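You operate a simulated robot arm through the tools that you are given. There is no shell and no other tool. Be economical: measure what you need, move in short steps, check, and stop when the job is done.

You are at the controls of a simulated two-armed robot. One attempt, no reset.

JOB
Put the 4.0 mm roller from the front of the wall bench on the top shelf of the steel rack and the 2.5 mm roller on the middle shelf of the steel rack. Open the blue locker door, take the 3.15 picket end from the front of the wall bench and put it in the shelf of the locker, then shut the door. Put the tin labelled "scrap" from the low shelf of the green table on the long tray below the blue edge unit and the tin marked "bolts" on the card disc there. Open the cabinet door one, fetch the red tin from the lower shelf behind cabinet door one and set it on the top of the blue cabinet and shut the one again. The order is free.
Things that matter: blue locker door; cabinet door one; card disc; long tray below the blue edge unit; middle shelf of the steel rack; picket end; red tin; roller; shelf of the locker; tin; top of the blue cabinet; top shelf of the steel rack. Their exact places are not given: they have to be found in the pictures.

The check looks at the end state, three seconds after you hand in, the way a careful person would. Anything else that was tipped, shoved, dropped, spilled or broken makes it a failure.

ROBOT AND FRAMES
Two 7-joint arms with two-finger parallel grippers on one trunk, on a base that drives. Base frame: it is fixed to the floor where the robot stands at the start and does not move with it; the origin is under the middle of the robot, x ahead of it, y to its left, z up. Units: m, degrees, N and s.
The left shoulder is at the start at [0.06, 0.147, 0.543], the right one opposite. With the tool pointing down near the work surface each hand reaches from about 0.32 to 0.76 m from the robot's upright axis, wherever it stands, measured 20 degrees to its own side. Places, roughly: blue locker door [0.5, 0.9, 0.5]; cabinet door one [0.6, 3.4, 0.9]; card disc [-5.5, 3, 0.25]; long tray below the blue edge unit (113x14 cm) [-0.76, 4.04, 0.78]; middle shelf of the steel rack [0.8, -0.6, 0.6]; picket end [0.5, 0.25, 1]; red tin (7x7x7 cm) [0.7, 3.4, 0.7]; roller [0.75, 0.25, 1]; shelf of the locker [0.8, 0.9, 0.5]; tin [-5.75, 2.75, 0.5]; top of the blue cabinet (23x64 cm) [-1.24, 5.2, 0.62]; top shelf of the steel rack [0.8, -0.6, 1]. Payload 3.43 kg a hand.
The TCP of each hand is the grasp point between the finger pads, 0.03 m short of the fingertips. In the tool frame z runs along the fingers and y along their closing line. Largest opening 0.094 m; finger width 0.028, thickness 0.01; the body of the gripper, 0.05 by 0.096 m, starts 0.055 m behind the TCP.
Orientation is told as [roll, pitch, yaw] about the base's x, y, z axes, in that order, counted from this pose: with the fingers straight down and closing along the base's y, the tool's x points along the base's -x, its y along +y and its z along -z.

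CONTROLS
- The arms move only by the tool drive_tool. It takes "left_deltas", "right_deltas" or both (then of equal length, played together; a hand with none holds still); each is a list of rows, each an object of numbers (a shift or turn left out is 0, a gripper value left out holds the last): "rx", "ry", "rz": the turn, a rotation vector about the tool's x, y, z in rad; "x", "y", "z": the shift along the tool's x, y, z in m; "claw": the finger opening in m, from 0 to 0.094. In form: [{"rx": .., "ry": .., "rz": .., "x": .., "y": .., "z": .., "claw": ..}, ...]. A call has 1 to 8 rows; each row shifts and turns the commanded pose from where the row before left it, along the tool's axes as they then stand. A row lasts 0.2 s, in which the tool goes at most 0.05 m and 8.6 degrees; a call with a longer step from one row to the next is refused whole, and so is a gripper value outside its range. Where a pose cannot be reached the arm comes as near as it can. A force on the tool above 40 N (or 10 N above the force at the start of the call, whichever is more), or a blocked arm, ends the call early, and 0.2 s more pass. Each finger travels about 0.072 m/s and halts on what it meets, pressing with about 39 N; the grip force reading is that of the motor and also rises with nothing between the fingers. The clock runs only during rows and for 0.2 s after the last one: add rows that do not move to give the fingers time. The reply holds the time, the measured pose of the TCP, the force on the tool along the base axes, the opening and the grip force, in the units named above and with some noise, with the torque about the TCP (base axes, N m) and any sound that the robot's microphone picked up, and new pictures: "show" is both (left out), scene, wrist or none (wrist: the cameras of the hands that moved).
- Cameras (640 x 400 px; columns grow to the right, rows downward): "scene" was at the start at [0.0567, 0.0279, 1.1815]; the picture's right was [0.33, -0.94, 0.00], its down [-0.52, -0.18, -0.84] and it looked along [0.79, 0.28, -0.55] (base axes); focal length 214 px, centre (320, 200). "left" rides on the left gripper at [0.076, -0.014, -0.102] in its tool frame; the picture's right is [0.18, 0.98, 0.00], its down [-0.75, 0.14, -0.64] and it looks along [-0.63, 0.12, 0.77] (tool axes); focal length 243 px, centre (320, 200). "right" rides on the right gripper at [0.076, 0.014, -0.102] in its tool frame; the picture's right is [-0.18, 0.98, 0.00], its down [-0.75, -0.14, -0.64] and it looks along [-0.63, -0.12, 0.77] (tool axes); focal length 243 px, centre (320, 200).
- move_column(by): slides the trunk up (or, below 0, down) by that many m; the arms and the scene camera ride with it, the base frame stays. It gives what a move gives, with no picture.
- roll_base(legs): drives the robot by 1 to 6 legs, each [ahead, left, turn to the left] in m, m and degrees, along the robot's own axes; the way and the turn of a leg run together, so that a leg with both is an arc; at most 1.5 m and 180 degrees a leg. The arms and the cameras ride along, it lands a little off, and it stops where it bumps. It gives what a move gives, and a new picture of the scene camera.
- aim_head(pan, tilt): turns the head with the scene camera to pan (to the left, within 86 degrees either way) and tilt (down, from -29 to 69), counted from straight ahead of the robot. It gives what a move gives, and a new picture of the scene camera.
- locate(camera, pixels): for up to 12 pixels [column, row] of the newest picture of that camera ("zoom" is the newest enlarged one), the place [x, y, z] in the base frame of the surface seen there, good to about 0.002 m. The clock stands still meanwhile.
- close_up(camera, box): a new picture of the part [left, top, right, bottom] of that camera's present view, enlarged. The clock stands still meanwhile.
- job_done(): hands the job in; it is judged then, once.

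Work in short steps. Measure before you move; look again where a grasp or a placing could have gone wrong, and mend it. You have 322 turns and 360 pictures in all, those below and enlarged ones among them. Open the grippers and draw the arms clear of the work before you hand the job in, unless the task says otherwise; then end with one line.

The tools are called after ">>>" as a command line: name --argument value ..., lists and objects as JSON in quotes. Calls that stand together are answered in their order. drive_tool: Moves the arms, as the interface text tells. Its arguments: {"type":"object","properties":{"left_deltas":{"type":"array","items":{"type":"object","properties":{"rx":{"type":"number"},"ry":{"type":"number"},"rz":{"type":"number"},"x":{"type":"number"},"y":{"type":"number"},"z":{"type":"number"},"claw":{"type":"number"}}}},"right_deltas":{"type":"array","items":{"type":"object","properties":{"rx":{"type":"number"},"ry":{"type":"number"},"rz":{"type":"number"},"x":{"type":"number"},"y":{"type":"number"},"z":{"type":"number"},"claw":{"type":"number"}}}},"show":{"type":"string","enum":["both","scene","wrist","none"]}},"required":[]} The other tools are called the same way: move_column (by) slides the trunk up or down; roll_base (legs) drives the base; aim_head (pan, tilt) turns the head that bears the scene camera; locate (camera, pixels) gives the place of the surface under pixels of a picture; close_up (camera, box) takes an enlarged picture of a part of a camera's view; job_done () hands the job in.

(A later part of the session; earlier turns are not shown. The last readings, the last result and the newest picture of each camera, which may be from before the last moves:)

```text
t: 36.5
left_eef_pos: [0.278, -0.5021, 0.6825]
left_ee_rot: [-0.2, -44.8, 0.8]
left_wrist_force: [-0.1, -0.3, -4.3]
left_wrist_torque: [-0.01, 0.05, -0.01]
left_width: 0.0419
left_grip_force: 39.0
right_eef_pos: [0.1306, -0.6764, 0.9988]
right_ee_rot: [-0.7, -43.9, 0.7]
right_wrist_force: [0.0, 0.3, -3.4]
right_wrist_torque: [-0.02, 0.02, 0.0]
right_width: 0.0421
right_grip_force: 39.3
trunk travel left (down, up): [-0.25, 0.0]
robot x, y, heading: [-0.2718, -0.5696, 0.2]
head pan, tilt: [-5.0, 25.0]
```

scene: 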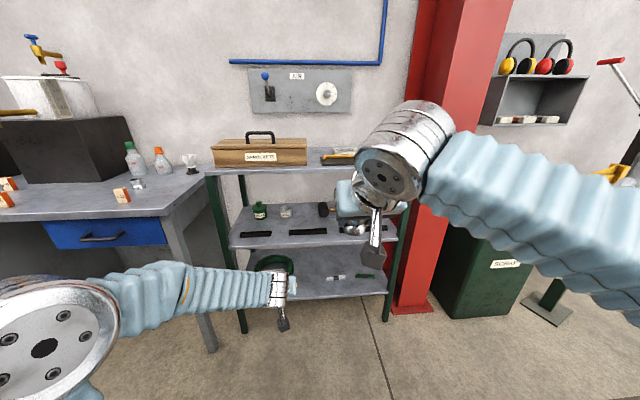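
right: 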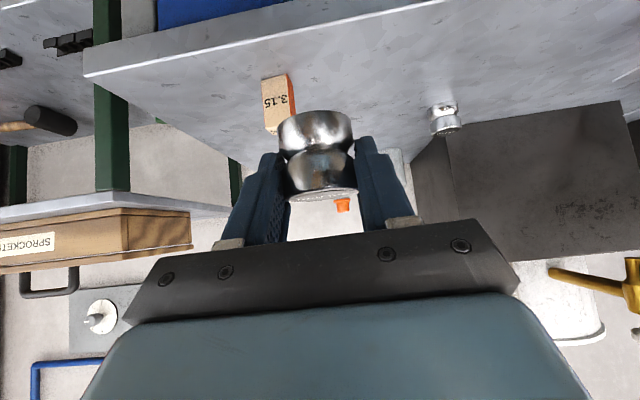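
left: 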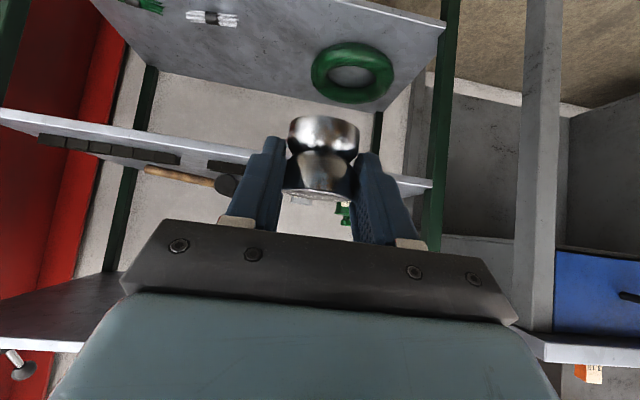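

I drive 0.2 m closer and 0.08 m right, then check with the wrist camera.

>>> roll_base --legs '[[0.2, -0.08, 0]]'

>>> drive_tool --left_deltas '[{"y": 0.04}, {"y": 0.04}, {"y": 0.04}, {}]' --show "wrist"

>>> locate --camera "left" --pixels '[[100, 100], [200, 130], [250, 140], [400, 150], [420, 160], [130, 165]]'

```text
t: 38.2
left_eef_pos: [0.4831, -0.5801, 0.6832]
left_ee_rot: [-0.1, -44.7, 1.0]
left_wrist_force: [-0.2, 0.3, -3.7]
left_wrist_torque: [-0.01, 0.03, -0.02]
left_width: 0.0419
left_grip_force: 38.9
right_eef_pos: [0.3375, -0.7538, 0.9998]
right_ee_rot: [-0.7, -43.9, 0.9]
right_wrist_force: [0.8, -1.2, -2.7]
right_wrist_torque: [0.03, 0.06, 0.01]
right_width: 0.0422
right_grip_force: 39.0
trunk travel left (down, up): [-0.25, 0.0]
robot x, y, heading: [-0.0644, -0.6512, 0.5]
head pan, tilt: [-5.0, 25.0]
```

scene: 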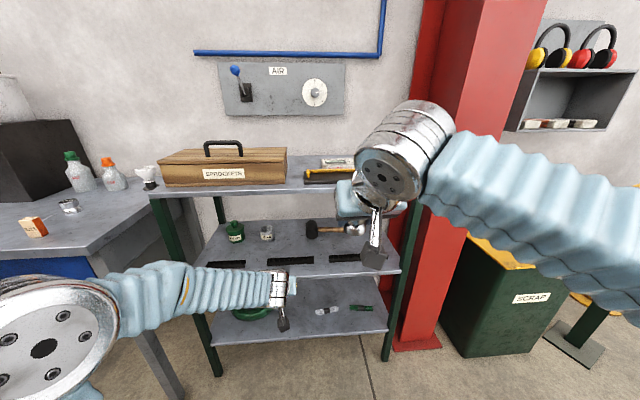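

```text
t: 39.2
left_eef_pos: [0.4804, -0.4596, 0.6838]
left_ee_rot: [-0.1, -44.7, 1.0]
left_wrist_force: [0.7, 0.3, -3.4]
left_wrist_torque: [0.0, 0.08, -0.01]
left_width: 0.0421
left_grip_force: 38.5
right_eef_pos: [0.3363, -0.7547, 1.0003]
right_ee_rot: [-0.8, -43.9, 0.9]
right_wrist_force: [0.4, 0.7, -2.5]
right_wrist_torque: [-0.01, 0.01, 0.02]
right_width: 0.0422
right_grip_force: 39.1
trunk travel left (down, up): [-0.25, 0.0]
robot x, y, heading: [-0.0635, -0.6482, 0.1]
head pan, tilt: [-5.0, 25.0]
```

left: 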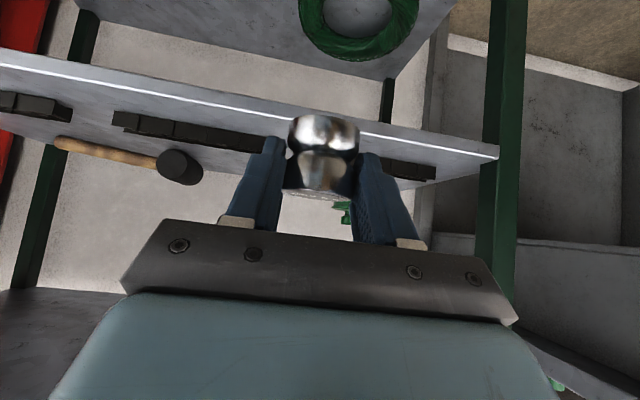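

```text
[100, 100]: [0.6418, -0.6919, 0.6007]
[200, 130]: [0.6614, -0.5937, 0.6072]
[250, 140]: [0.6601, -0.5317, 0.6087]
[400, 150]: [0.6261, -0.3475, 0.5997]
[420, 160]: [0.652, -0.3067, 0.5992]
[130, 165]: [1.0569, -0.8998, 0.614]
```

I move forward over the middle shelf, with about 5 cm of clearance under the roller.

>>> drive_tool --left_deltas '[{"x": -0.0325, "z": 0.0321, "y": -0.002}, {"x": -0.0325, "z": 0.0321, "y": -0.002}, {"x": -0.0325, "z": 0.0321, "y": -0.002}, {}]' --show "both"

>>> locate --camera "left" --pixels '[[200, 100], [230, 100], [400, 100], [420, 100], [320, 60], [320, 30], [250, 70]]'

```text
t: 40.2
left_eef_pos: [0.619, -0.4653, 0.6807]
left_ee_rot: [0.0, -44.9, 1.0]
left_wrist_force: [-0.4, -0.2, -3.4]
left_wrist_torque: [-0.03, 0.04, 0.0]
left_width: 0.0421
left_grip_force: 39.2
right_eef_pos: [0.3361, -0.7543, 0.9988]
right_ee_rot: [-0.7, -43.9, 0.8]
right_wrist_force: [0.3, -0.6, -2.9]
right_wrist_torque: [-0.01, 0.06, 0.0]
right_width: 0.0423
right_grip_force: 39.0
trunk travel left (down, up): [-0.25, 0.0]
robot x, y, heading: [-0.0643, -0.6528, 0.2]
head pan, tilt: [-5.0, 25.0]
```

scene: 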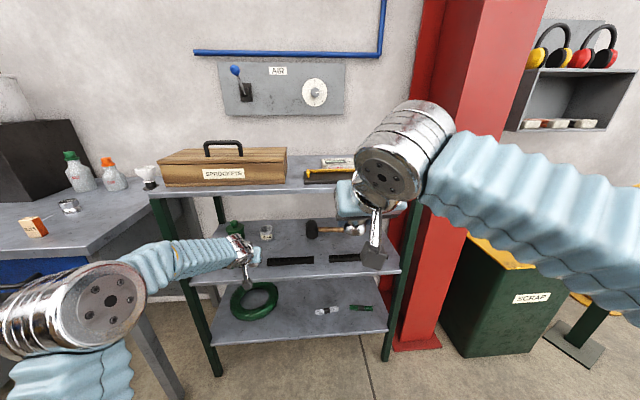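
left: 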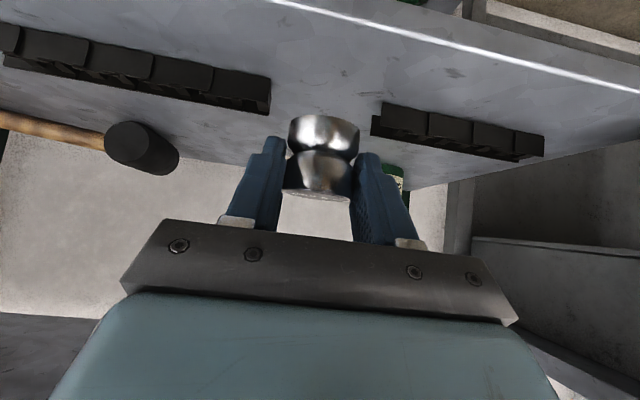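

```text
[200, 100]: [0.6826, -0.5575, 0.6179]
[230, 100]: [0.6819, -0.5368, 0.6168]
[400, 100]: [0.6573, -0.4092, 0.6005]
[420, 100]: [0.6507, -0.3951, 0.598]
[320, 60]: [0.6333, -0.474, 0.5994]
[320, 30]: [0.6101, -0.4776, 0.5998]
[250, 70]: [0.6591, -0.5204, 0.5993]
```

I lower to just above the shelf and then settle.

>>> drive_tool --left_deltas '[{"x": 0.0155, "z": 0.0156}, {"x": 0.0155, "z": 0.0156}, {"x": 0.0025, "z": 0.0025}, {}]' --show "wrist"

>>> close_up --camera "left" --box '[240, 80, 400, 180]'

```text
t: 41.2
left_eef_pos: [0.6184, -0.4646, 0.6379]
left_ee_rot: [-0.2, -45.0, 1.0]
left_wrist_force: [5.1, -1.3, 9.1]
left_wrist_torque: [0.19, -0.13, -0.09]
left_width: 0.042
left_grip_force: 39.0
right_eef_pos: [0.335, -0.7549, 0.9996]
right_ee_rot: [-0.6, -43.9, 0.9]
right_wrist_force: [-0.6, 0.5, -3.2]
right_wrist_torque: [0.02, 0.01, -0.03]
right_width: 0.0421
right_grip_force: 39.1
trunk travel left (down, up): [-0.25, 0.0]
robot x, y, heading: [-0.0687, -0.6519, 0.4]
head pan, tilt: [-5.0, 25.0]
```

left: 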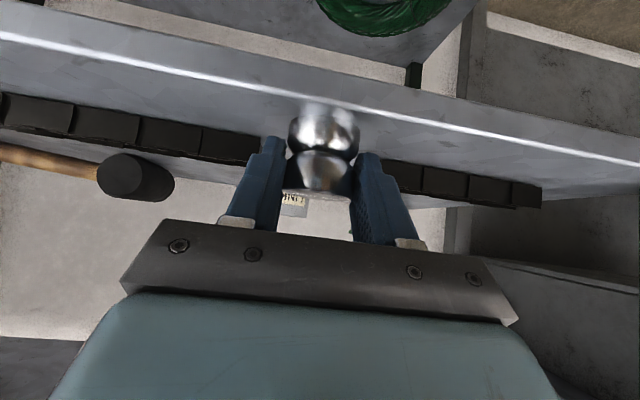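

```text
4.00 times, centred on (320, 130) of left
```

zoom: 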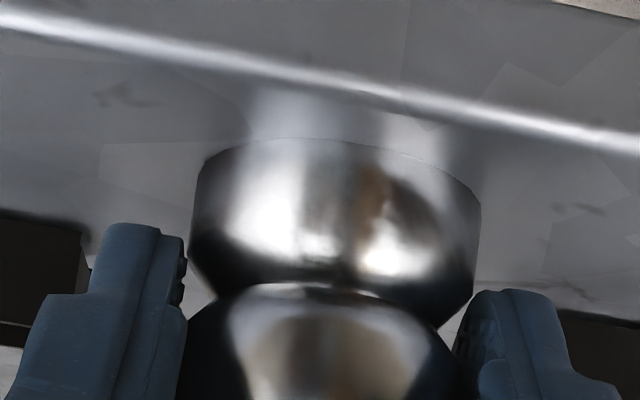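

It is in contact with the shelf at about 12 N. I open the fingers in small steps.

>>> drive_tool --left_deltas '[{"claw": 0.046}, {"claw": 0.055}, {"claw": 0.065}, {}]' --show "wrist"

>>> close_up --camera "left" --box '[240, 80, 400, 180]'

```text
t: 42.2
left_eef_pos: [0.618, -0.4646, 0.6354]
left_ee_rot: [-0.1, -44.9, 1.0]
left_wrist_force: [0.2, 0.7, 0.1]
left_wrist_torque: [0.01, 0.0, -0.02]
left_width: 0.0648
left_grip_force: 0.2
right_eef_pos: [0.3369, -0.7539, 0.9998]
right_ee_rot: [-0.7, -43.8, 0.9]
right_wrist_force: [1.0, -0.6, -2.8]
right_wrist_torque: [-0.01, -0.01, 0.01]
right_width: 0.042
right_grip_force: 39.4
trunk travel left (down, up): [-0.25, 0.0]
robot x, y, heading: [-0.0647, -0.6523, 0.1]
head pan, tilt: [-5.0, 25.0]
```

left: 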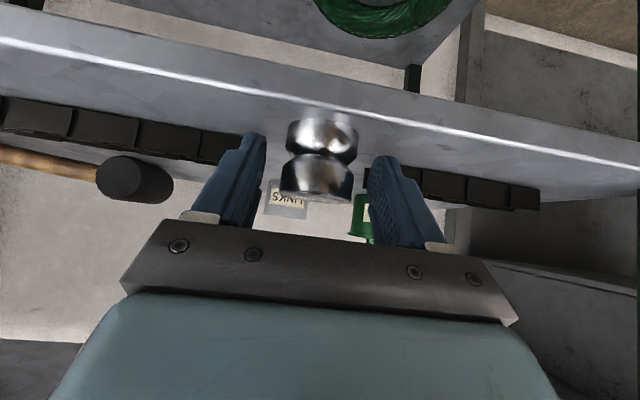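

```text
4.00 times, centred on (320, 130) of left
```

zoom: 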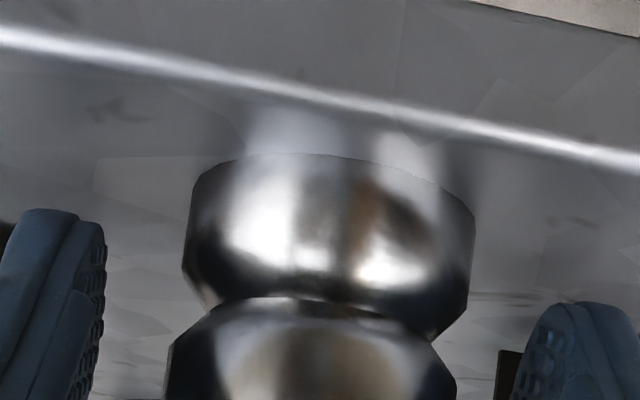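

It stands free. I retract along the fingers and then straight back.

>>> drive_tool --left_deltas '[{"z": -0.04}, {"z": -0.04}, {"x": 0.033, "z": -0.033}, {"x": 0.033, "z": -0.033}, {"x": 0.033, "z": -0.033}, {"x": 0.033, "z": -0.033}]' --show "both"

>>> aim_head --pan 5 --tilt 15

>>> close_up --camera "scene" --box '[140, 150, 400, 310]'

```text
t: 43.6
left_eef_pos: [0.3722, -0.4709, 0.6928]
left_ee_rot: [-0.1, -44.9, 1.0]
left_wrist_force: [0.4, -0.6, 0.2]
left_wrist_torque: [0.06, -0.02, 0.01]
left_width: 0.0649
left_grip_force: 0.2
right_eef_pos: [0.3364, -0.7544, 1.0001]
right_ee_rot: [-0.7, -43.9, 0.8]
right_wrist_force: [0.0, -0.4, -4.7]
right_wrist_torque: [0.02, 0.02, -0.01]
right_width: 0.0418
right_grip_force: 39.4
trunk travel left (down, up): [-0.25, 0.0]
robot x, y, heading: [-0.0645, -0.6522, 0.3]
head pan, tilt: [-5.0, 25.0]
```

scene: 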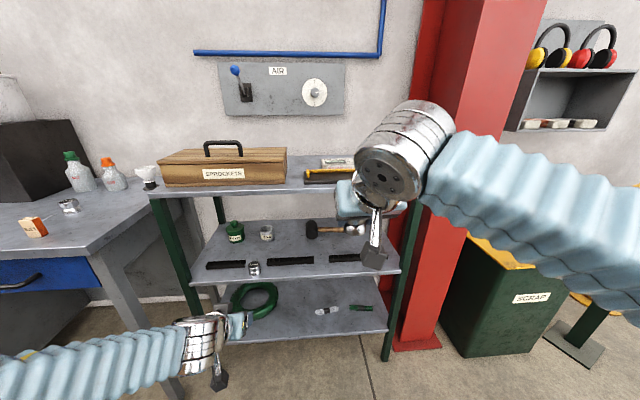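
left: 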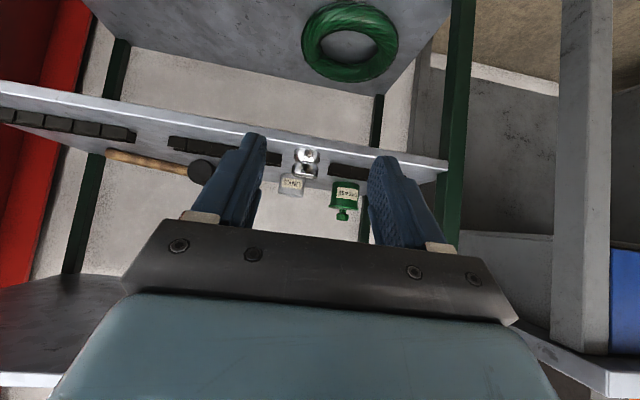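

```text
t: 44.3
left_eef_pos: [0.3724, -0.4707, 0.6933]
left_ee_rot: [-0.1, -44.8, 1.0]
left_wrist_force: [1.1, -0.3, 0.2]
left_wrist_torque: [0.0, 0.0, 0.02]
left_width: 0.0647
left_grip_force: 0.0
right_eef_pos: [0.3367, -0.7542, 0.9995]
right_ee_rot: [-0.6, -43.9, 0.9]
right_wrist_force: [-0.5, 1.5, -4.5]
right_wrist_torque: [0.01, 0.02, 0.01]
right_width: 0.042
right_grip_force: 39.4
trunk travel left (down, up): [-0.25, 0.0]
robot x, y, heading: [-0.0708, -0.6516, 0.1]
head pan, tilt: [5.0, 15.0]
```

scene: 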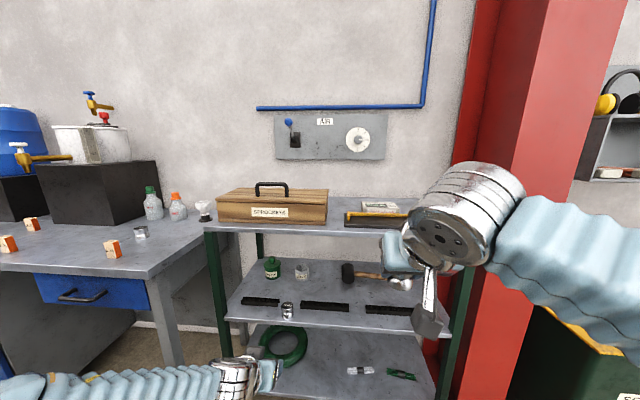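

```text
2.46 times, centred on (270, 230) of scene
```

zoom: 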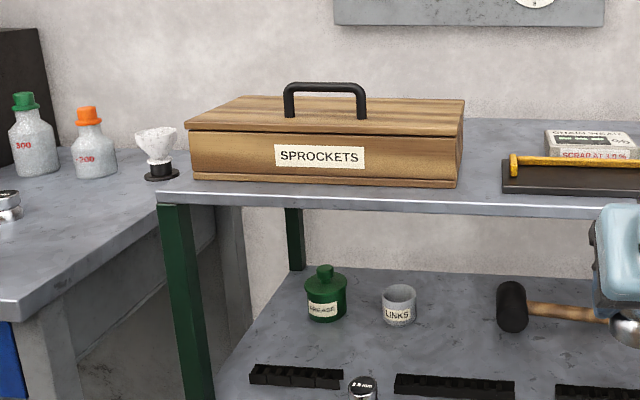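

The roller is on the middle shelf. Now I measure the gap on the top shelf between the box and the mat, at zoom (460-505, 185).

>>> locate --camera "zoom" --pixels '[[457, 187], [465, 160], [475, 190], [485, 180], [500, 192], [502, 165], [490, 160], [480, 140], [500, 145], [478, 195], [455, 180], [465, 110]]'

```text
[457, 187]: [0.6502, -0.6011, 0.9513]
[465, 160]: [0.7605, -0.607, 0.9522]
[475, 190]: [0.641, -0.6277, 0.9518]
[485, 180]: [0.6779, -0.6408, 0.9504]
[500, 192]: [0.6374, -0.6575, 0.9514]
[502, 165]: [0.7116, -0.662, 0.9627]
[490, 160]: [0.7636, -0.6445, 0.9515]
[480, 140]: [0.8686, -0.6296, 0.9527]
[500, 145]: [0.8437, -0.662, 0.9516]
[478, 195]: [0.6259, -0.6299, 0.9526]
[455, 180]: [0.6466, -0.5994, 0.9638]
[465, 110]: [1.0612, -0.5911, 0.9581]
```

The gap is 6 cm wide (y -0.60 to -0.66). I will set the 4.0 roller at about (0.628,-0.634). I raise the right hand a little and drive 0.12 m forward.

>>> drive_tool --right_deltas '[{"x": -0.0208, "z": -0.0216}, {}]' --show "none"

>>> roll_base --legs '[[0.12, 0, 0]]'

```text
t: 44.9
left_eef_pos: [0.3722, -0.47, 0.6937]
left_ee_rot: [-0.1, -44.9, 1.1]
left_wrist_force: [-0.3, 0.4, -0.2]
left_wrist_torque: [0.0, -0.02, -0.01]
left_width: 0.0648
left_grip_force: 0.1
right_eef_pos: [0.3366, -0.7531, 1.03]
right_ee_rot: [-0.7, -43.9, 0.9]
right_wrist_force: [-0.5, 0.2, -3.1]
right_wrist_torque: [0.02, 0.01, 0.04]
right_width: 0.0419
right_grip_force: 38.9
trunk travel left (down, up): [-0.25, 0.0]
robot x, y, heading: [-0.0659, -0.6502, 0.3]
head pan, tilt: [5.0, 15.0]
```

```text
t: 46.1
left_eef_pos: [0.4929, -0.4696, 0.6923]
left_ee_rot: [-0.1, -44.9, 1.3]
left_wrist_force: [0.8, 0.7, 0.1]
left_wrist_torque: [0.01, 0.0, -0.02]
left_width: 0.065
left_grip_force: 0.1
right_eef_pos: [0.4559, -0.7522, 1.0296]
right_ee_rot: [-0.8, -44.0, 1.1]
right_wrist_force: [-0.3, 0.9, -3.2]
right_wrist_torque: [-0.03, 0.0, 0.02]
right_width: 0.0422
right_grip_force: 38.9
trunk travel left (down, up): [-0.25, 0.0]
robot x, y, heading: [0.0568, -0.6489, 0.5]
head pan, tilt: [5.0, 15.0]
```

scene: 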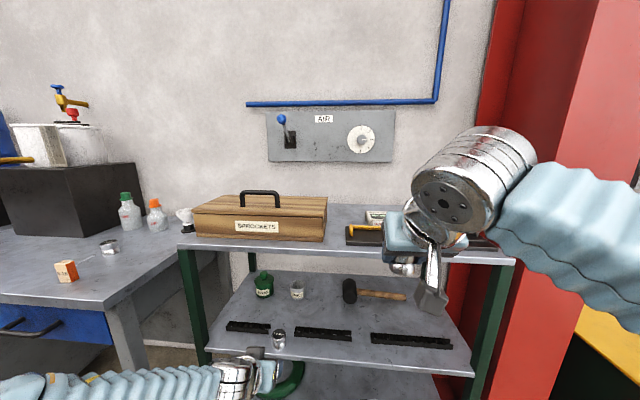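

I move over the front of the top shelf at z 1.03.

>>> drive_tool --right_deltas '[{"x": -0.0241, "y": 0.0289, "z": 0.0233}, {"x": -0.0241, "y": 0.0289, "z": 0.0233}, {"x": -0.0241, "y": 0.0289, "z": 0.0233}, {"x": -0.0241, "y": 0.0289, "z": 0.0233}, {}]' --show "both"

>>> locate --camera "right" --pixels '[[250, 100], [270, 100], [320, 90], [370, 100], [390, 110], [320, 60], [300, 70], [220, 130], [400, 130]]'

```text
t: 47.3
left_eef_pos: [0.4933, -0.4685, 0.694]
left_ee_rot: [-0.2, -44.8, 1.1]
left_wrist_force: [0.6, 0.2, 0.4]
left_wrist_torque: [-0.02, 0.01, 0.02]
left_width: 0.065
left_grip_force: 0.1
right_eef_pos: [0.5912, -0.6351, 1.0306]
right_ee_rot: [-0.9, -43.7, 1.1]
right_wrist_force: [-0.3, 0.1, -3.7]
right_wrist_torque: [-0.03, 0.04, -0.01]
right_width: 0.042
right_grip_force: 39.2
trunk travel left (down, up): [-0.25, 0.0]
robot x, y, heading: [0.0543, -0.6548, 0.5]
head pan, tilt: [5.0, 15.0]
```

scene: 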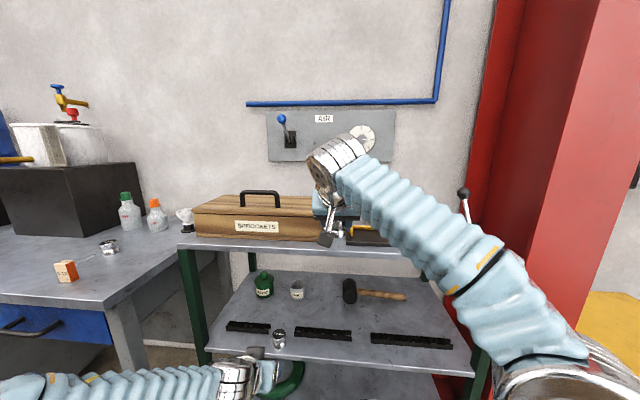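
right: 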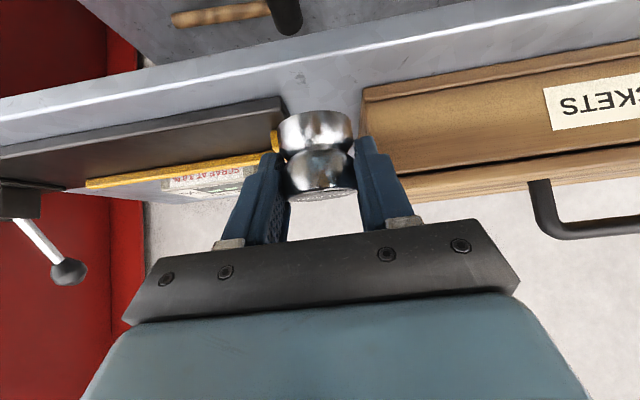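

```text
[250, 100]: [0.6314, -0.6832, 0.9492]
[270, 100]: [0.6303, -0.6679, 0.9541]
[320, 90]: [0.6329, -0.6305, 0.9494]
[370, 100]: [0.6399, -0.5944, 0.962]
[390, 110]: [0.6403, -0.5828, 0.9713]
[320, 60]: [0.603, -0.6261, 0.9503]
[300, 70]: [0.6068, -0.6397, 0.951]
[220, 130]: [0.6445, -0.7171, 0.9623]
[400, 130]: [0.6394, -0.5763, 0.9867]
```

Gap edges confirmed at y -0.60 and -0.66, with the shelf at z 0.950. I lower toward (0.620,-0.635).

>>> drive_tool --right_deltas '[{"x": 0.0022, "z": 0.0163}, {"x": 0.0022, "z": 0.0163}, {"x": 0.0022, "z": 0.0163}, {}]' --show "wrist"

>>> close_up --camera "right" --box '[220, 50, 420, 175]'

```text
t: 48.3
left_eef_pos: [0.4909, -0.4684, 0.694]
left_ee_rot: [0.0, -44.9, 1.1]
left_wrist_force: [-0.1, -0.3, -0.4]
left_wrist_torque: [-0.02, -0.01, 0.01]
left_width: 0.065
left_grip_force: 0.0
right_eef_pos: [0.6159, -0.6355, 0.9921]
right_ee_rot: [-0.7, -44.1, 1.1]
right_wrist_force: [-9.1, -0.7, 12.3]
right_wrist_torque: [-0.47, 0.1, -0.23]
right_width: 0.0417
right_grip_force: 39.7
trunk travel left (down, up): [-0.25, 0.0]
robot x, y, heading: [0.0526, -0.6514, 0.5]
head pan, tilt: [5.0, 15.0]
```

right: 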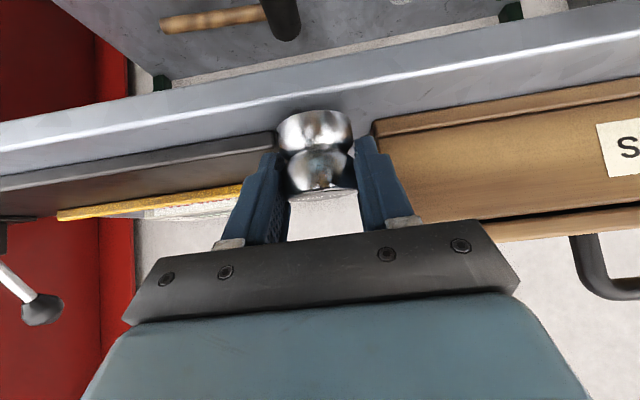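

```text
3.20 times, centred on (320, 112) of right
```

zoom: 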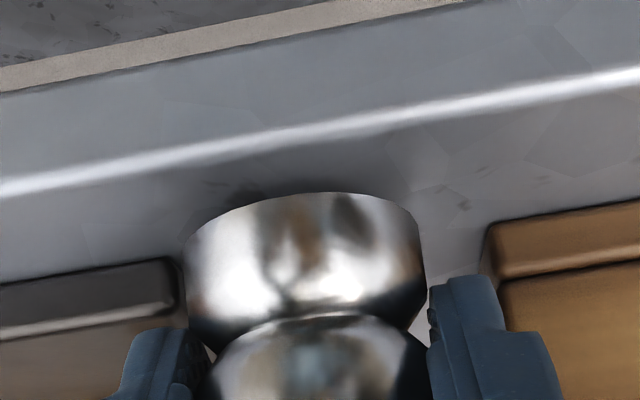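

The 12 N contact looks like the roller meeting the shelf, as it did on the middle one. I relax the command by 4 mm in x, then open slightly.

>>> drive_tool --right_deltas '[{"x": 0.0029, "z": -0.0028}, {}, {"claw": 0.046}, {"claw": 0.05}, {}]' --show "wrist"

>>> close_up --camera "right" --box '[220, 50, 420, 175]'

```text
t: 49.5
left_eef_pos: [0.4915, -0.468, 0.6944]
left_ee_rot: [-0.2, -44.8, 1.2]
left_wrist_force: [-0.2, 0.2, 0.5]
left_wrist_torque: [0.02, 0.01, -0.03]
left_width: 0.0651
left_grip_force: 0.1
right_eef_pos: [0.6142, -0.6346, 0.9886]
right_ee_rot: [-0.7, -43.9, 1.1]
right_wrist_force: [-5.2, 7.7, 8.1]
right_wrist_torque: [-0.06, 0.0, 0.0]
right_width: 0.0461
right_grip_force: 0.0
trunk travel left (down, up): [-0.25, 0.0]
robot x, y, heading: [0.0566, -0.651, 0.5]
head pan, tilt: [5.0, 15.0]
```

right: 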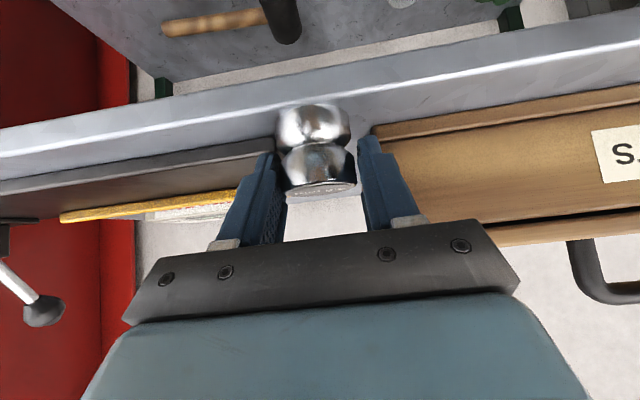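

```text
3.20 times, centred on (320, 112) of right
```

zoom: 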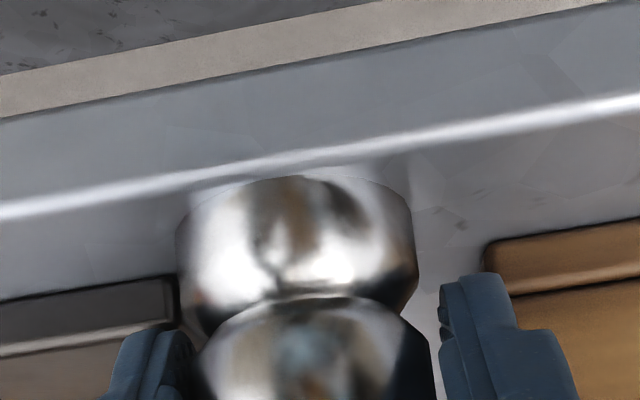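

The opening stalled at 0.046 with a sideways push of 7.7 N, so the right finger is against the mat. I shift 2.5 mm to +y with a smaller claw command, then check.

>>> drive_tool --right_deltas '[{"claw": 0.046}, {"y": 0.0025}, {}]' --show "wrist"

>>> close_up --camera "right" --box '[240, 80, 400, 180]'

```text
t: 50.3
left_eef_pos: [0.4922, -0.4691, 0.6929]
left_ee_rot: [-0.1, -44.9, 1.1]
left_wrist_force: [-0.2, 0.5, -1.1]
left_wrist_torque: [0.01, -0.01, 0.0]
left_width: 0.0651
left_grip_force: 0.1
right_eef_pos: [0.6144, -0.6333, 0.9882]
right_ee_rot: [-0.7, -44.1, 1.0]
right_wrist_force: [-2.1, -0.8, 7.5]
right_wrist_torque: [-0.21, -0.06, -0.08]
right_width: 0.0468
right_grip_force: 0.7
trunk travel left (down, up): [-0.25, 0.0]
robot x, y, heading: [0.0551, -0.6504, 0.5]
head pan, tilt: [5.0, 15.0]
```

right: 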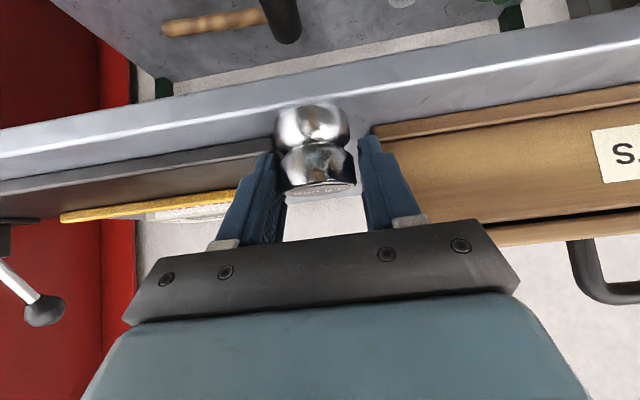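

```text
4.00 times, centred on (320, 130) of right
```

zoom: 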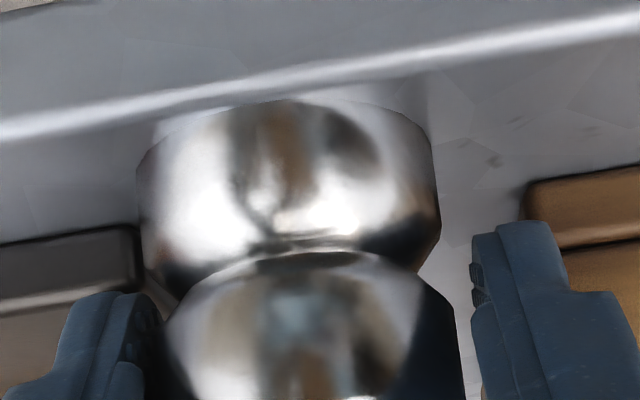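

I measure how close the roller is to the shelf edge and to the mat.

>>> locate --camera "zoom" --pixels '[[290, 110], [290, 90], [290, 80], [200, 180], [370, 180], [290, 200], [60, 290], [60, 250], [130, 240], [150, 280], [300, 390], [450, 200]]'

```text
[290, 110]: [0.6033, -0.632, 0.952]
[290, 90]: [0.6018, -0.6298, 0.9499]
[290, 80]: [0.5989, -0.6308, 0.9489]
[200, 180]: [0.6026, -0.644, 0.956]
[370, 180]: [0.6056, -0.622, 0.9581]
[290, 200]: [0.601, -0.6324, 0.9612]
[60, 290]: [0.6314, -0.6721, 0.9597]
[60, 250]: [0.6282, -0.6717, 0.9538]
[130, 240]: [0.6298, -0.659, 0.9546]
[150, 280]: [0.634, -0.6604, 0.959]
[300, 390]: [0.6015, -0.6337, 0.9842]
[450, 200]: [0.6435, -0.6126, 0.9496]
```

The roller front is only about 2 mm inside the edge. I lift the hand straight up off it, and then I will nudge it deeper into the gap with closed fingers.

>>> drive_tool --right_deltas '[{"x": -0.0035, "z": -0.0036}, {"claw": 0.05, "x": -0.0035, "z": -0.0036}, {"x": -0.007, "z": -0.0072, "claw": 0.054}, {"x": -0.014, "z": -0.0144}, {}]' --show "wrist"

>>> close_up --camera "right" --box '[220, 50, 420, 175]'

```text
t: 51.5
left_eef_pos: [0.4924, -0.4686, 0.6931]
left_ee_rot: [0.1, -44.8, 1.0]
left_wrist_force: [0.4, -0.2, 0.4]
left_wrist_torque: [0.02, -0.01, -0.01]
left_width: 0.065
left_grip_force: 0.0
right_eef_pos: [0.6161, -0.633, 1.029]
right_ee_rot: [-0.7, -43.7, 1.0]
right_wrist_force: [-2.5, -11.6, -17.8]
right_wrist_torque: [-0.75, 0.47, -0.24]
right_width: 0.0472
right_grip_force: 0.0
trunk travel left (down, up): [-0.25, 0.0]
robot x, y, heading: [0.0544, -0.6458, 0.6]
head pan, tilt: [5.0, 15.0]
```

right: 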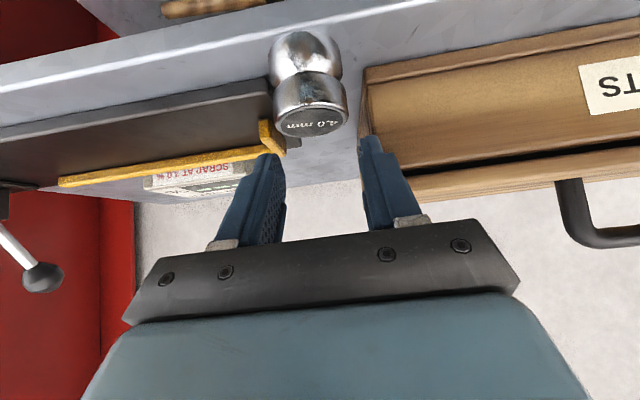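

```text
3.20 times, centred on (320, 112) of right
```

zoom: 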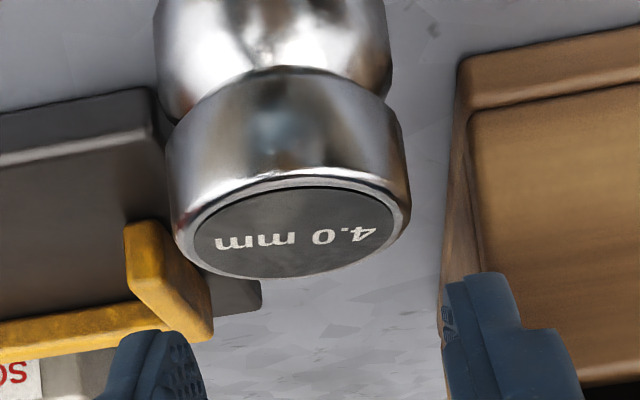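

There is a -17.8 N pull: the left finger presses the box side under the lid overhang. I narrow the claw to relieve it and back off.

>>> drive_tool --right_deltas '[{"claw": 0.036}, {"y": -0.003}, {}]' --show "wrist"

```text
t: 52.3
left_eef_pos: [0.4917, -0.4687, 0.6934]
left_ee_rot: [0.0, -45.0, 1.2]
left_wrist_force: [0.0, -0.1, 0.0]
left_wrist_torque: [0.0, 0.0, -0.01]
left_width: 0.0649
left_grip_force: 0.1
right_eef_pos: [0.6156, -0.6355, 1.0296]
right_ee_rot: [-0.6, -44.0, 1.1]
right_wrist_force: [0.6, 0.0, -0.4]
right_wrist_torque: [-0.02, 0.01, -0.01]
right_width: 0.0363
right_grip_force: 0.0
trunk travel left (down, up): [-0.25, 0.0]
robot x, y, heading: [0.0536, -0.6504, 0.5]
head pan, tilt: [5.0, 15.0]
```

right: 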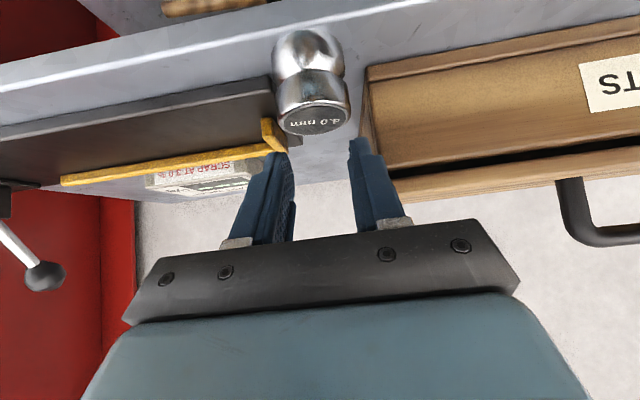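

It is free again. I retract 0.08 m, close the fingers and look at the roller's position.

>>> drive_tool --right_deltas '[{"x": 0.029, "z": -0.028}, {"x": 0.029, "z": -0.028}, {"claw": 0.0}, {}, {}]' --show "wrist"

>>> close_up --camera "right" --box '[240, 80, 400, 180]'

```text
t: 53.5
left_eef_pos: [0.4915, -0.4678, 0.6932]
left_ee_rot: [-0.1, -44.8, 1.2]
left_wrist_force: [0.1, -0.6, -0.9]
left_wrist_torque: [0.02, -0.02, -0.04]
left_width: 0.0651
left_grip_force: 0.0
right_eef_pos: [0.5325, -0.6394, 1.0298]
right_ee_rot: [-0.7, -44.0, 1.1]
right_wrist_force: [-0.1, 0.6, -0.5]
right_wrist_torque: [0.0, -0.01, -0.01]
right_width: 0.0
right_grip_force: 32.6
trunk travel left (down, up): [-0.25, 0.0]
robot x, y, heading: [0.0547, -0.6517, 0.5]
head pan, tilt: [5.0, 15.0]
```

right: 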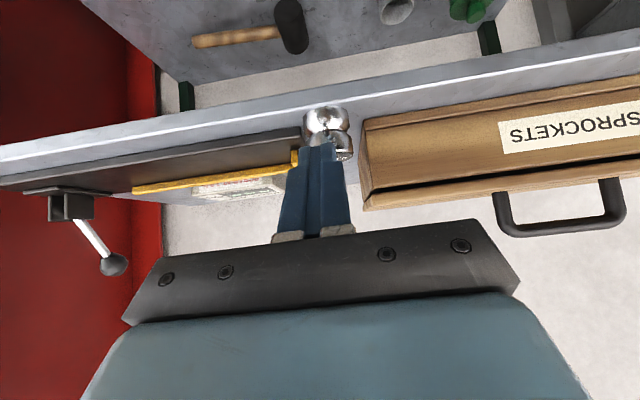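

```text
4.00 times, centred on (320, 130) of right
```

zoom: 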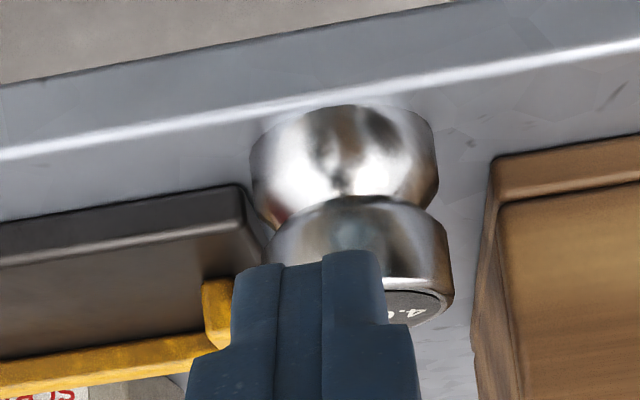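

>>> locate --camera "zoom" --pixels '[[350, 115], [350, 95], [350, 160], [260, 150], [430, 170], [240, 190], [490, 170], [300, 175], [350, 230], [268, 245], [445, 270], [215, 300]]'

```text
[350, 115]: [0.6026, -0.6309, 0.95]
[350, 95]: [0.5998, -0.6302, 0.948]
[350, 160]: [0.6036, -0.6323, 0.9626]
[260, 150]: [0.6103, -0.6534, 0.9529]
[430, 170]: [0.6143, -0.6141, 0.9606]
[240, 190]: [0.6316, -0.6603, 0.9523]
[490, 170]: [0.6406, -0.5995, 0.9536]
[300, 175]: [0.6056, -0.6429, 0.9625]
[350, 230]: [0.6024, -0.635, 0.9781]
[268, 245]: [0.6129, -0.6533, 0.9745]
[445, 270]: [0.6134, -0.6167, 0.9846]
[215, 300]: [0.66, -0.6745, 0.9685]
```

The roller centre is at (0.622,-0.634), with the mat edge at -0.660 and the box at -0.600. I lower the closed fingers in front of it, then push 12 mm slowly.

>>> drive_tool --right_deltas '[{"x": 0.0074, "y": 0.0022, "z": 0.022}, {"x": 0.0074, "y": 0.0022, "z": 0.022}, {"x": -0.0057, "z": 0.0055}, {}]' --show "wrist"

>>> close_up --camera "right" --box '[240, 80, 400, 180]'

```text
t: 54.5
left_eef_pos: [0.4912, -0.4678, 0.6938]
left_ee_rot: [-0.2, -44.7, 1.2]
left_wrist_force: [-0.2, 0.8, 0.1]
left_wrist_torque: [0.0, 0.01, 0.03]
left_width: 0.0647
left_grip_force: 0.0
right_eef_pos: [0.5629, -0.6322, 0.9857]
right_ee_rot: [-0.8, -43.9, 1.2]
right_wrist_force: [-0.3, 0.2, 0.1]
right_wrist_torque: [0.0, -0.02, -0.03]
right_width: 0.0
right_grip_force: 32.5
trunk travel left (down, up): [-0.25, 0.0]
robot x, y, heading: [0.0544, -0.6534, 0.4]
head pan, tilt: [5.0, 15.0]
```

right: 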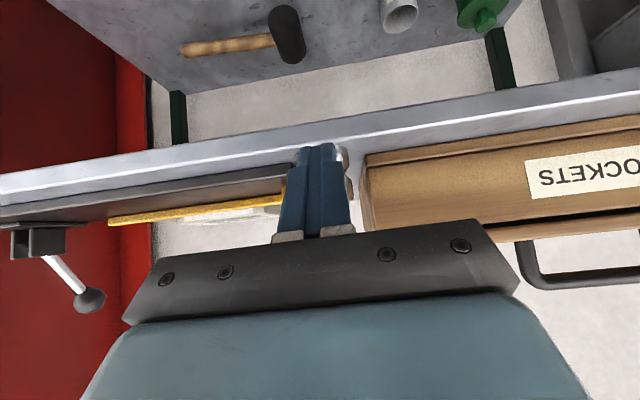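

```text
4.00 times, centred on (320, 130) of right
```

zoom: 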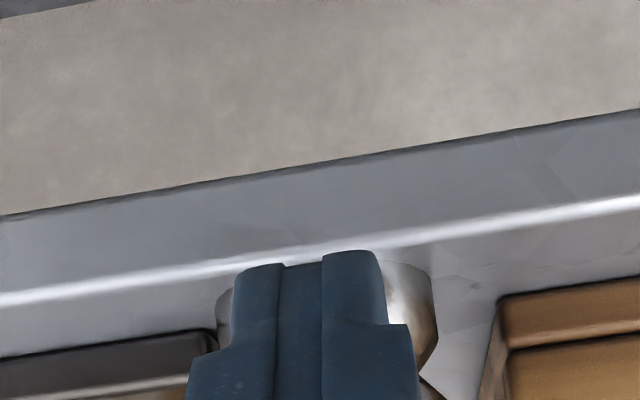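

The fingers are lined up in front of it. I push slowly.

>>> drive_tool --right_deltas '[{"x": -0.0031, "z": 0.003}, {"x": -0.0031, "z": 0.003}, {"x": -0.0031, "z": 0.003}, {"x": -0.0031, "z": 0.003}, {"x": -0.0031, "z": 0.003}, {}]' --show "none"

>>> drive_tool --right_deltas '[{"x": 0.0144, "z": -0.0139}, {"x": 0.0215, "z": -0.0209}, {"x": -0.0347, "z": -0.0359}]' --show "wrist"

>>> close_up --camera "right" --box '[240, 80, 400, 180]'

```text
t: 55.9
left_eef_pos: [0.4913, -0.4689, 0.6928]
left_ee_rot: [-0.1, -44.9, 1.2]
left_wrist_force: [0.6, 0.4, -0.7]
left_wrist_torque: [-0.01, 0.02, -0.01]
left_width: 0.065
left_grip_force: 0.1
right_eef_pos: [0.583, -0.6328, 0.9867]
right_ee_rot: [-0.7, -43.8, 1.0]
right_wrist_force: [-0.4, -0.1, 1.3]
right_wrist_torque: [0.01, 0.05, -0.01]
right_width: 0.0001
right_grip_force: 32.9
trunk travel left (down, up): [-0.25, 0.0]
robot x, y, heading: [0.0515, -0.65, 0.5]
head pan, tilt: [5.0, 15.0]
```

```text
t: 56.7
left_eef_pos: [0.4927, -0.4685, 0.6931]
left_ee_rot: [-0.1, -44.8, 1.2]
left_wrist_force: [-0.2, -0.4, -0.6]
left_wrist_torque: [0.0, -0.01, 0.0]
left_width: 0.065
left_grip_force: 0.0
right_eef_pos: [0.5327, -0.634, 1.0375]
right_ee_rot: [-0.8, -43.8, 1.1]
right_wrist_force: [-0.4, 0.2, -0.6]
right_wrist_torque: [0.03, 0.0, 0.02]
right_width: 0.0
right_grip_force: 33.4
trunk travel left (down, up): [-0.25, 0.0]
robot x, y, heading: [0.0577, -0.6489, 0.4]
head pan, tilt: [5.0, 15.0]
```

right: 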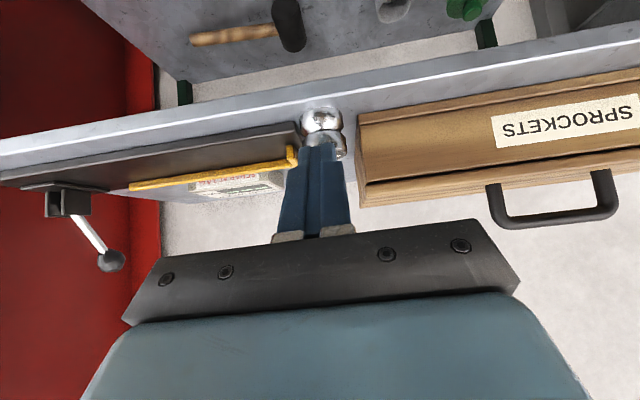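

```text
4.00 times, centred on (320, 130) of right
```

zoom: 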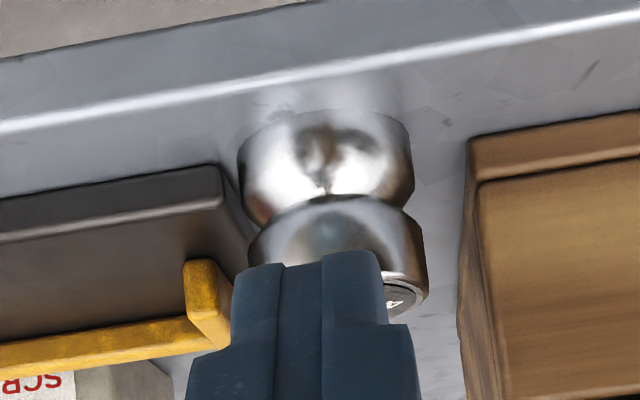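

The roller now sits inside the gap. I retract both hands, back off, and drive to the bench for the 3.15 picket.

>>> drive_tool --right_deltas '[{"x": 0.033, "z": -0.033, "claw": 0.08}, {"x": 0.033, "z": -0.033}, {}]' --left_deltas '[{"x": 0.033, "z": -0.033}, {"x": 0.033, "z": -0.033}, {}]' --show "none"

>>> roll_base --legs '[[-0.3, 0, 0], [0, 0.82, 0]]'

>>> aim_head --pan 0 --tilt 30

```text
t: 57.5
left_eef_pos: [0.4411, -0.4745, 0.7301]
left_ee_rot: [-0.2, -44.6, 1.2]
left_wrist_force: [-0.3, 0.2, 0.0]
left_wrist_torque: [0.01, 0.01, 0.0]
left_width: 0.0649
left_grip_force: 0.2
left hand out of reach, approached as far as the arm can: row 1, 2
right_eef_pos: [0.4395, -0.6337, 1.0423]
right_ee_rot: [-0.7, -43.9, 1.1]
right_wrist_force: [-0.3, 0.3, 0.1]
right_wrist_torque: [0.0, 0.0, -0.01]
right_width: 0.08
right_grip_force: 0.1
trunk travel left (down, up): [-0.25, 0.0]
robot x, y, heading: [0.0532, -0.6519, 0.6]
head pan, tilt: [5.0, 15.0]
```

```text
t: 63.6
left_eef_pos: [0.1325, 0.3503, 0.7308]
left_ee_rot: [-0.1, -44.7, 1.3]
left_wrist_force: [-0.1, -0.8, 0.5]
left_wrist_torque: [0.01, 0.0, -0.01]
left_width: 0.065
left_grip_force: 0.0
right_eef_pos: [0.1321, 0.1933, 1.0419]
right_ee_rot: [-0.7, -43.9, 1.2]
right_wrist_force: [-0.6, 0.2, -0.5]
right_wrist_torque: [0.02, 0.02, 0.02]
right_width: 0.0801
right_grip_force: 0.0
trunk travel left (down, up): [-0.25, 0.0]
robot x, y, heading: [-0.2512, 0.1729, 0.7]
head pan, tilt: [5.0, 15.0]
```

scene: 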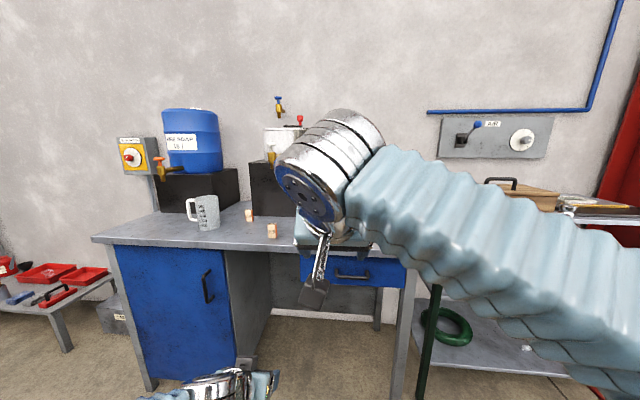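

```text
t: 64.4
left_eef_pos: [0.1343, 0.3495, 0.7302]
left_ee_rot: [0.0, -44.7, 1.3]
left_wrist_force: [0.8, -0.1, 1.1]
left_wrist_torque: [0.01, 0.02, -0.01]
left_width: 0.0649
left_grip_force: 0.1
right_eef_pos: [0.1328, 0.1929, 1.041]
right_ee_rot: [-0.8, -43.9, 1.2]
right_wrist_force: [0.4, 0.1, -0.1]
right_wrist_torque: [0.02, 0.01, -0.02]
right_width: 0.08
right_grip_force: 0.1
trunk travel left (down, up): [-0.25, 0.0]
robot x, y, heading: [-0.2539, 0.1767, 0.4]
head pan, tilt: [0.0, 30.0]
```

scene: 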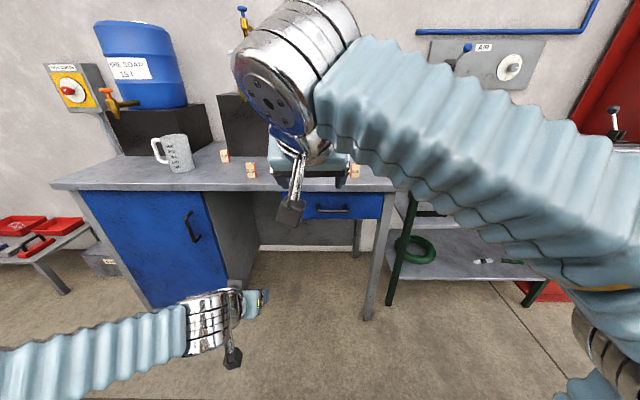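

I drive forward 0.15 m and bring the right hand toward the picket with the wrist camera.

>>> roll_base --legs '[[0.17, 0, 0]]'

>>> drive_tool --right_deltas '[{"x": 0.015, "z": 0.03, "y": -0.033}, {"x": 0.015, "z": 0.03, "y": -0.033}, {"y": -0.04}, {"y": -0.036}, {}]' --show "wrist"

```text
t: 65.8
left_eef_pos: [0.3025, 0.3533, 0.7299]
left_ee_rot: [-0.2, -44.8, 1.4]
left_wrist_force: [-0.7, 0.0, -1.1]
left_wrist_torque: [-0.03, -0.01, 0.01]
left_width: 0.0651
left_grip_force: 0.0
right_eef_pos: [0.3014, 0.1952, 1.0402]
right_ee_rot: [-0.7, -43.9, 1.3]
right_wrist_force: [-0.2, 1.2, 0.7]
right_wrist_torque: [0.01, 0.01, -0.02]
right_width: 0.08
right_grip_force: 0.2
trunk travel left (down, up): [-0.25, 0.0]
robot x, y, heading: [-0.0836, 0.1748, 0.6]
head pan, tilt: [0.0, 30.0]
```

scene: 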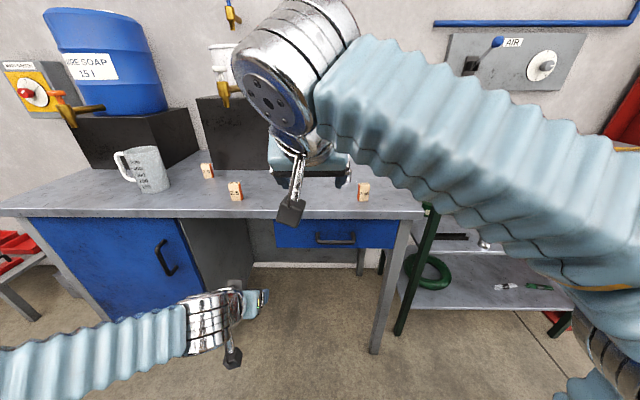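

```text
t: 67.0
left_eef_pos: [0.303, 0.3523, 0.7301]
left_ee_rot: [-0.2, -44.6, 1.4]
left_wrist_force: [0.1, -0.6, -0.4]
left_wrist_torque: [0.04, 0.03, 0.01]
left_width: 0.0649
left_grip_force: 0.1
right_eef_pos: [0.3252, 0.0517, 0.9781]
right_ee_rot: [-0.7, -43.9, 1.3]
right_wrist_force: [0.5, -0.5, -0.7]
right_wrist_torque: [0.04, 0.0, 0.01]
right_width: 0.08
right_grip_force: 0.0
trunk travel left (down, up): [-0.25, 0.0]
robot x, y, heading: [-0.0826, 0.1785, 0.8]
head pan, tilt: [0.0, 30.0]
```

right: 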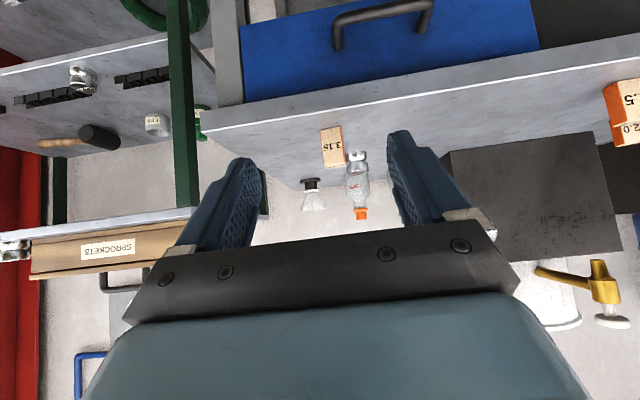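

The picket shows at (332,147). I zoom in and measure it.

>>> close_up --camera "right" --box '[290, 110, 386, 170]'

>>> locate --camera "zoom" --pixels '[[225, 130], [320, 115], [240, 360], [350, 345], [275, 240], [365, 280], [290, 375], [345, 120]]'

```text
6.67 times, centred on (338, 140) of right
```

zoom: 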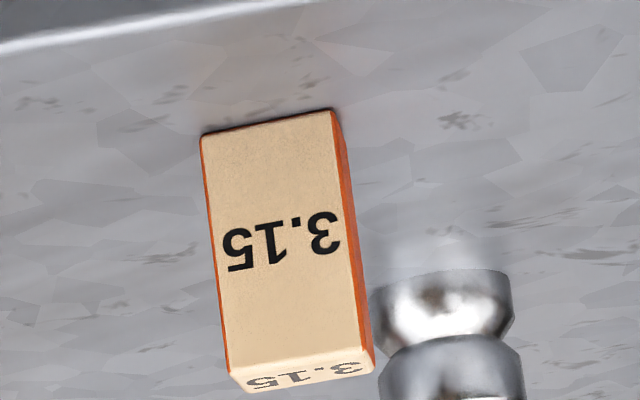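

```text
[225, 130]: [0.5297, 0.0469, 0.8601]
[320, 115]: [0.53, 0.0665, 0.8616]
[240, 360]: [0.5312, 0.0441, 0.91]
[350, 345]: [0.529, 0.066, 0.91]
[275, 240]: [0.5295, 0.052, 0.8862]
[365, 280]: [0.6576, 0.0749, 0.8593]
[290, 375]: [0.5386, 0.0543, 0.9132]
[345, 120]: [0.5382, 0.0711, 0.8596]
```

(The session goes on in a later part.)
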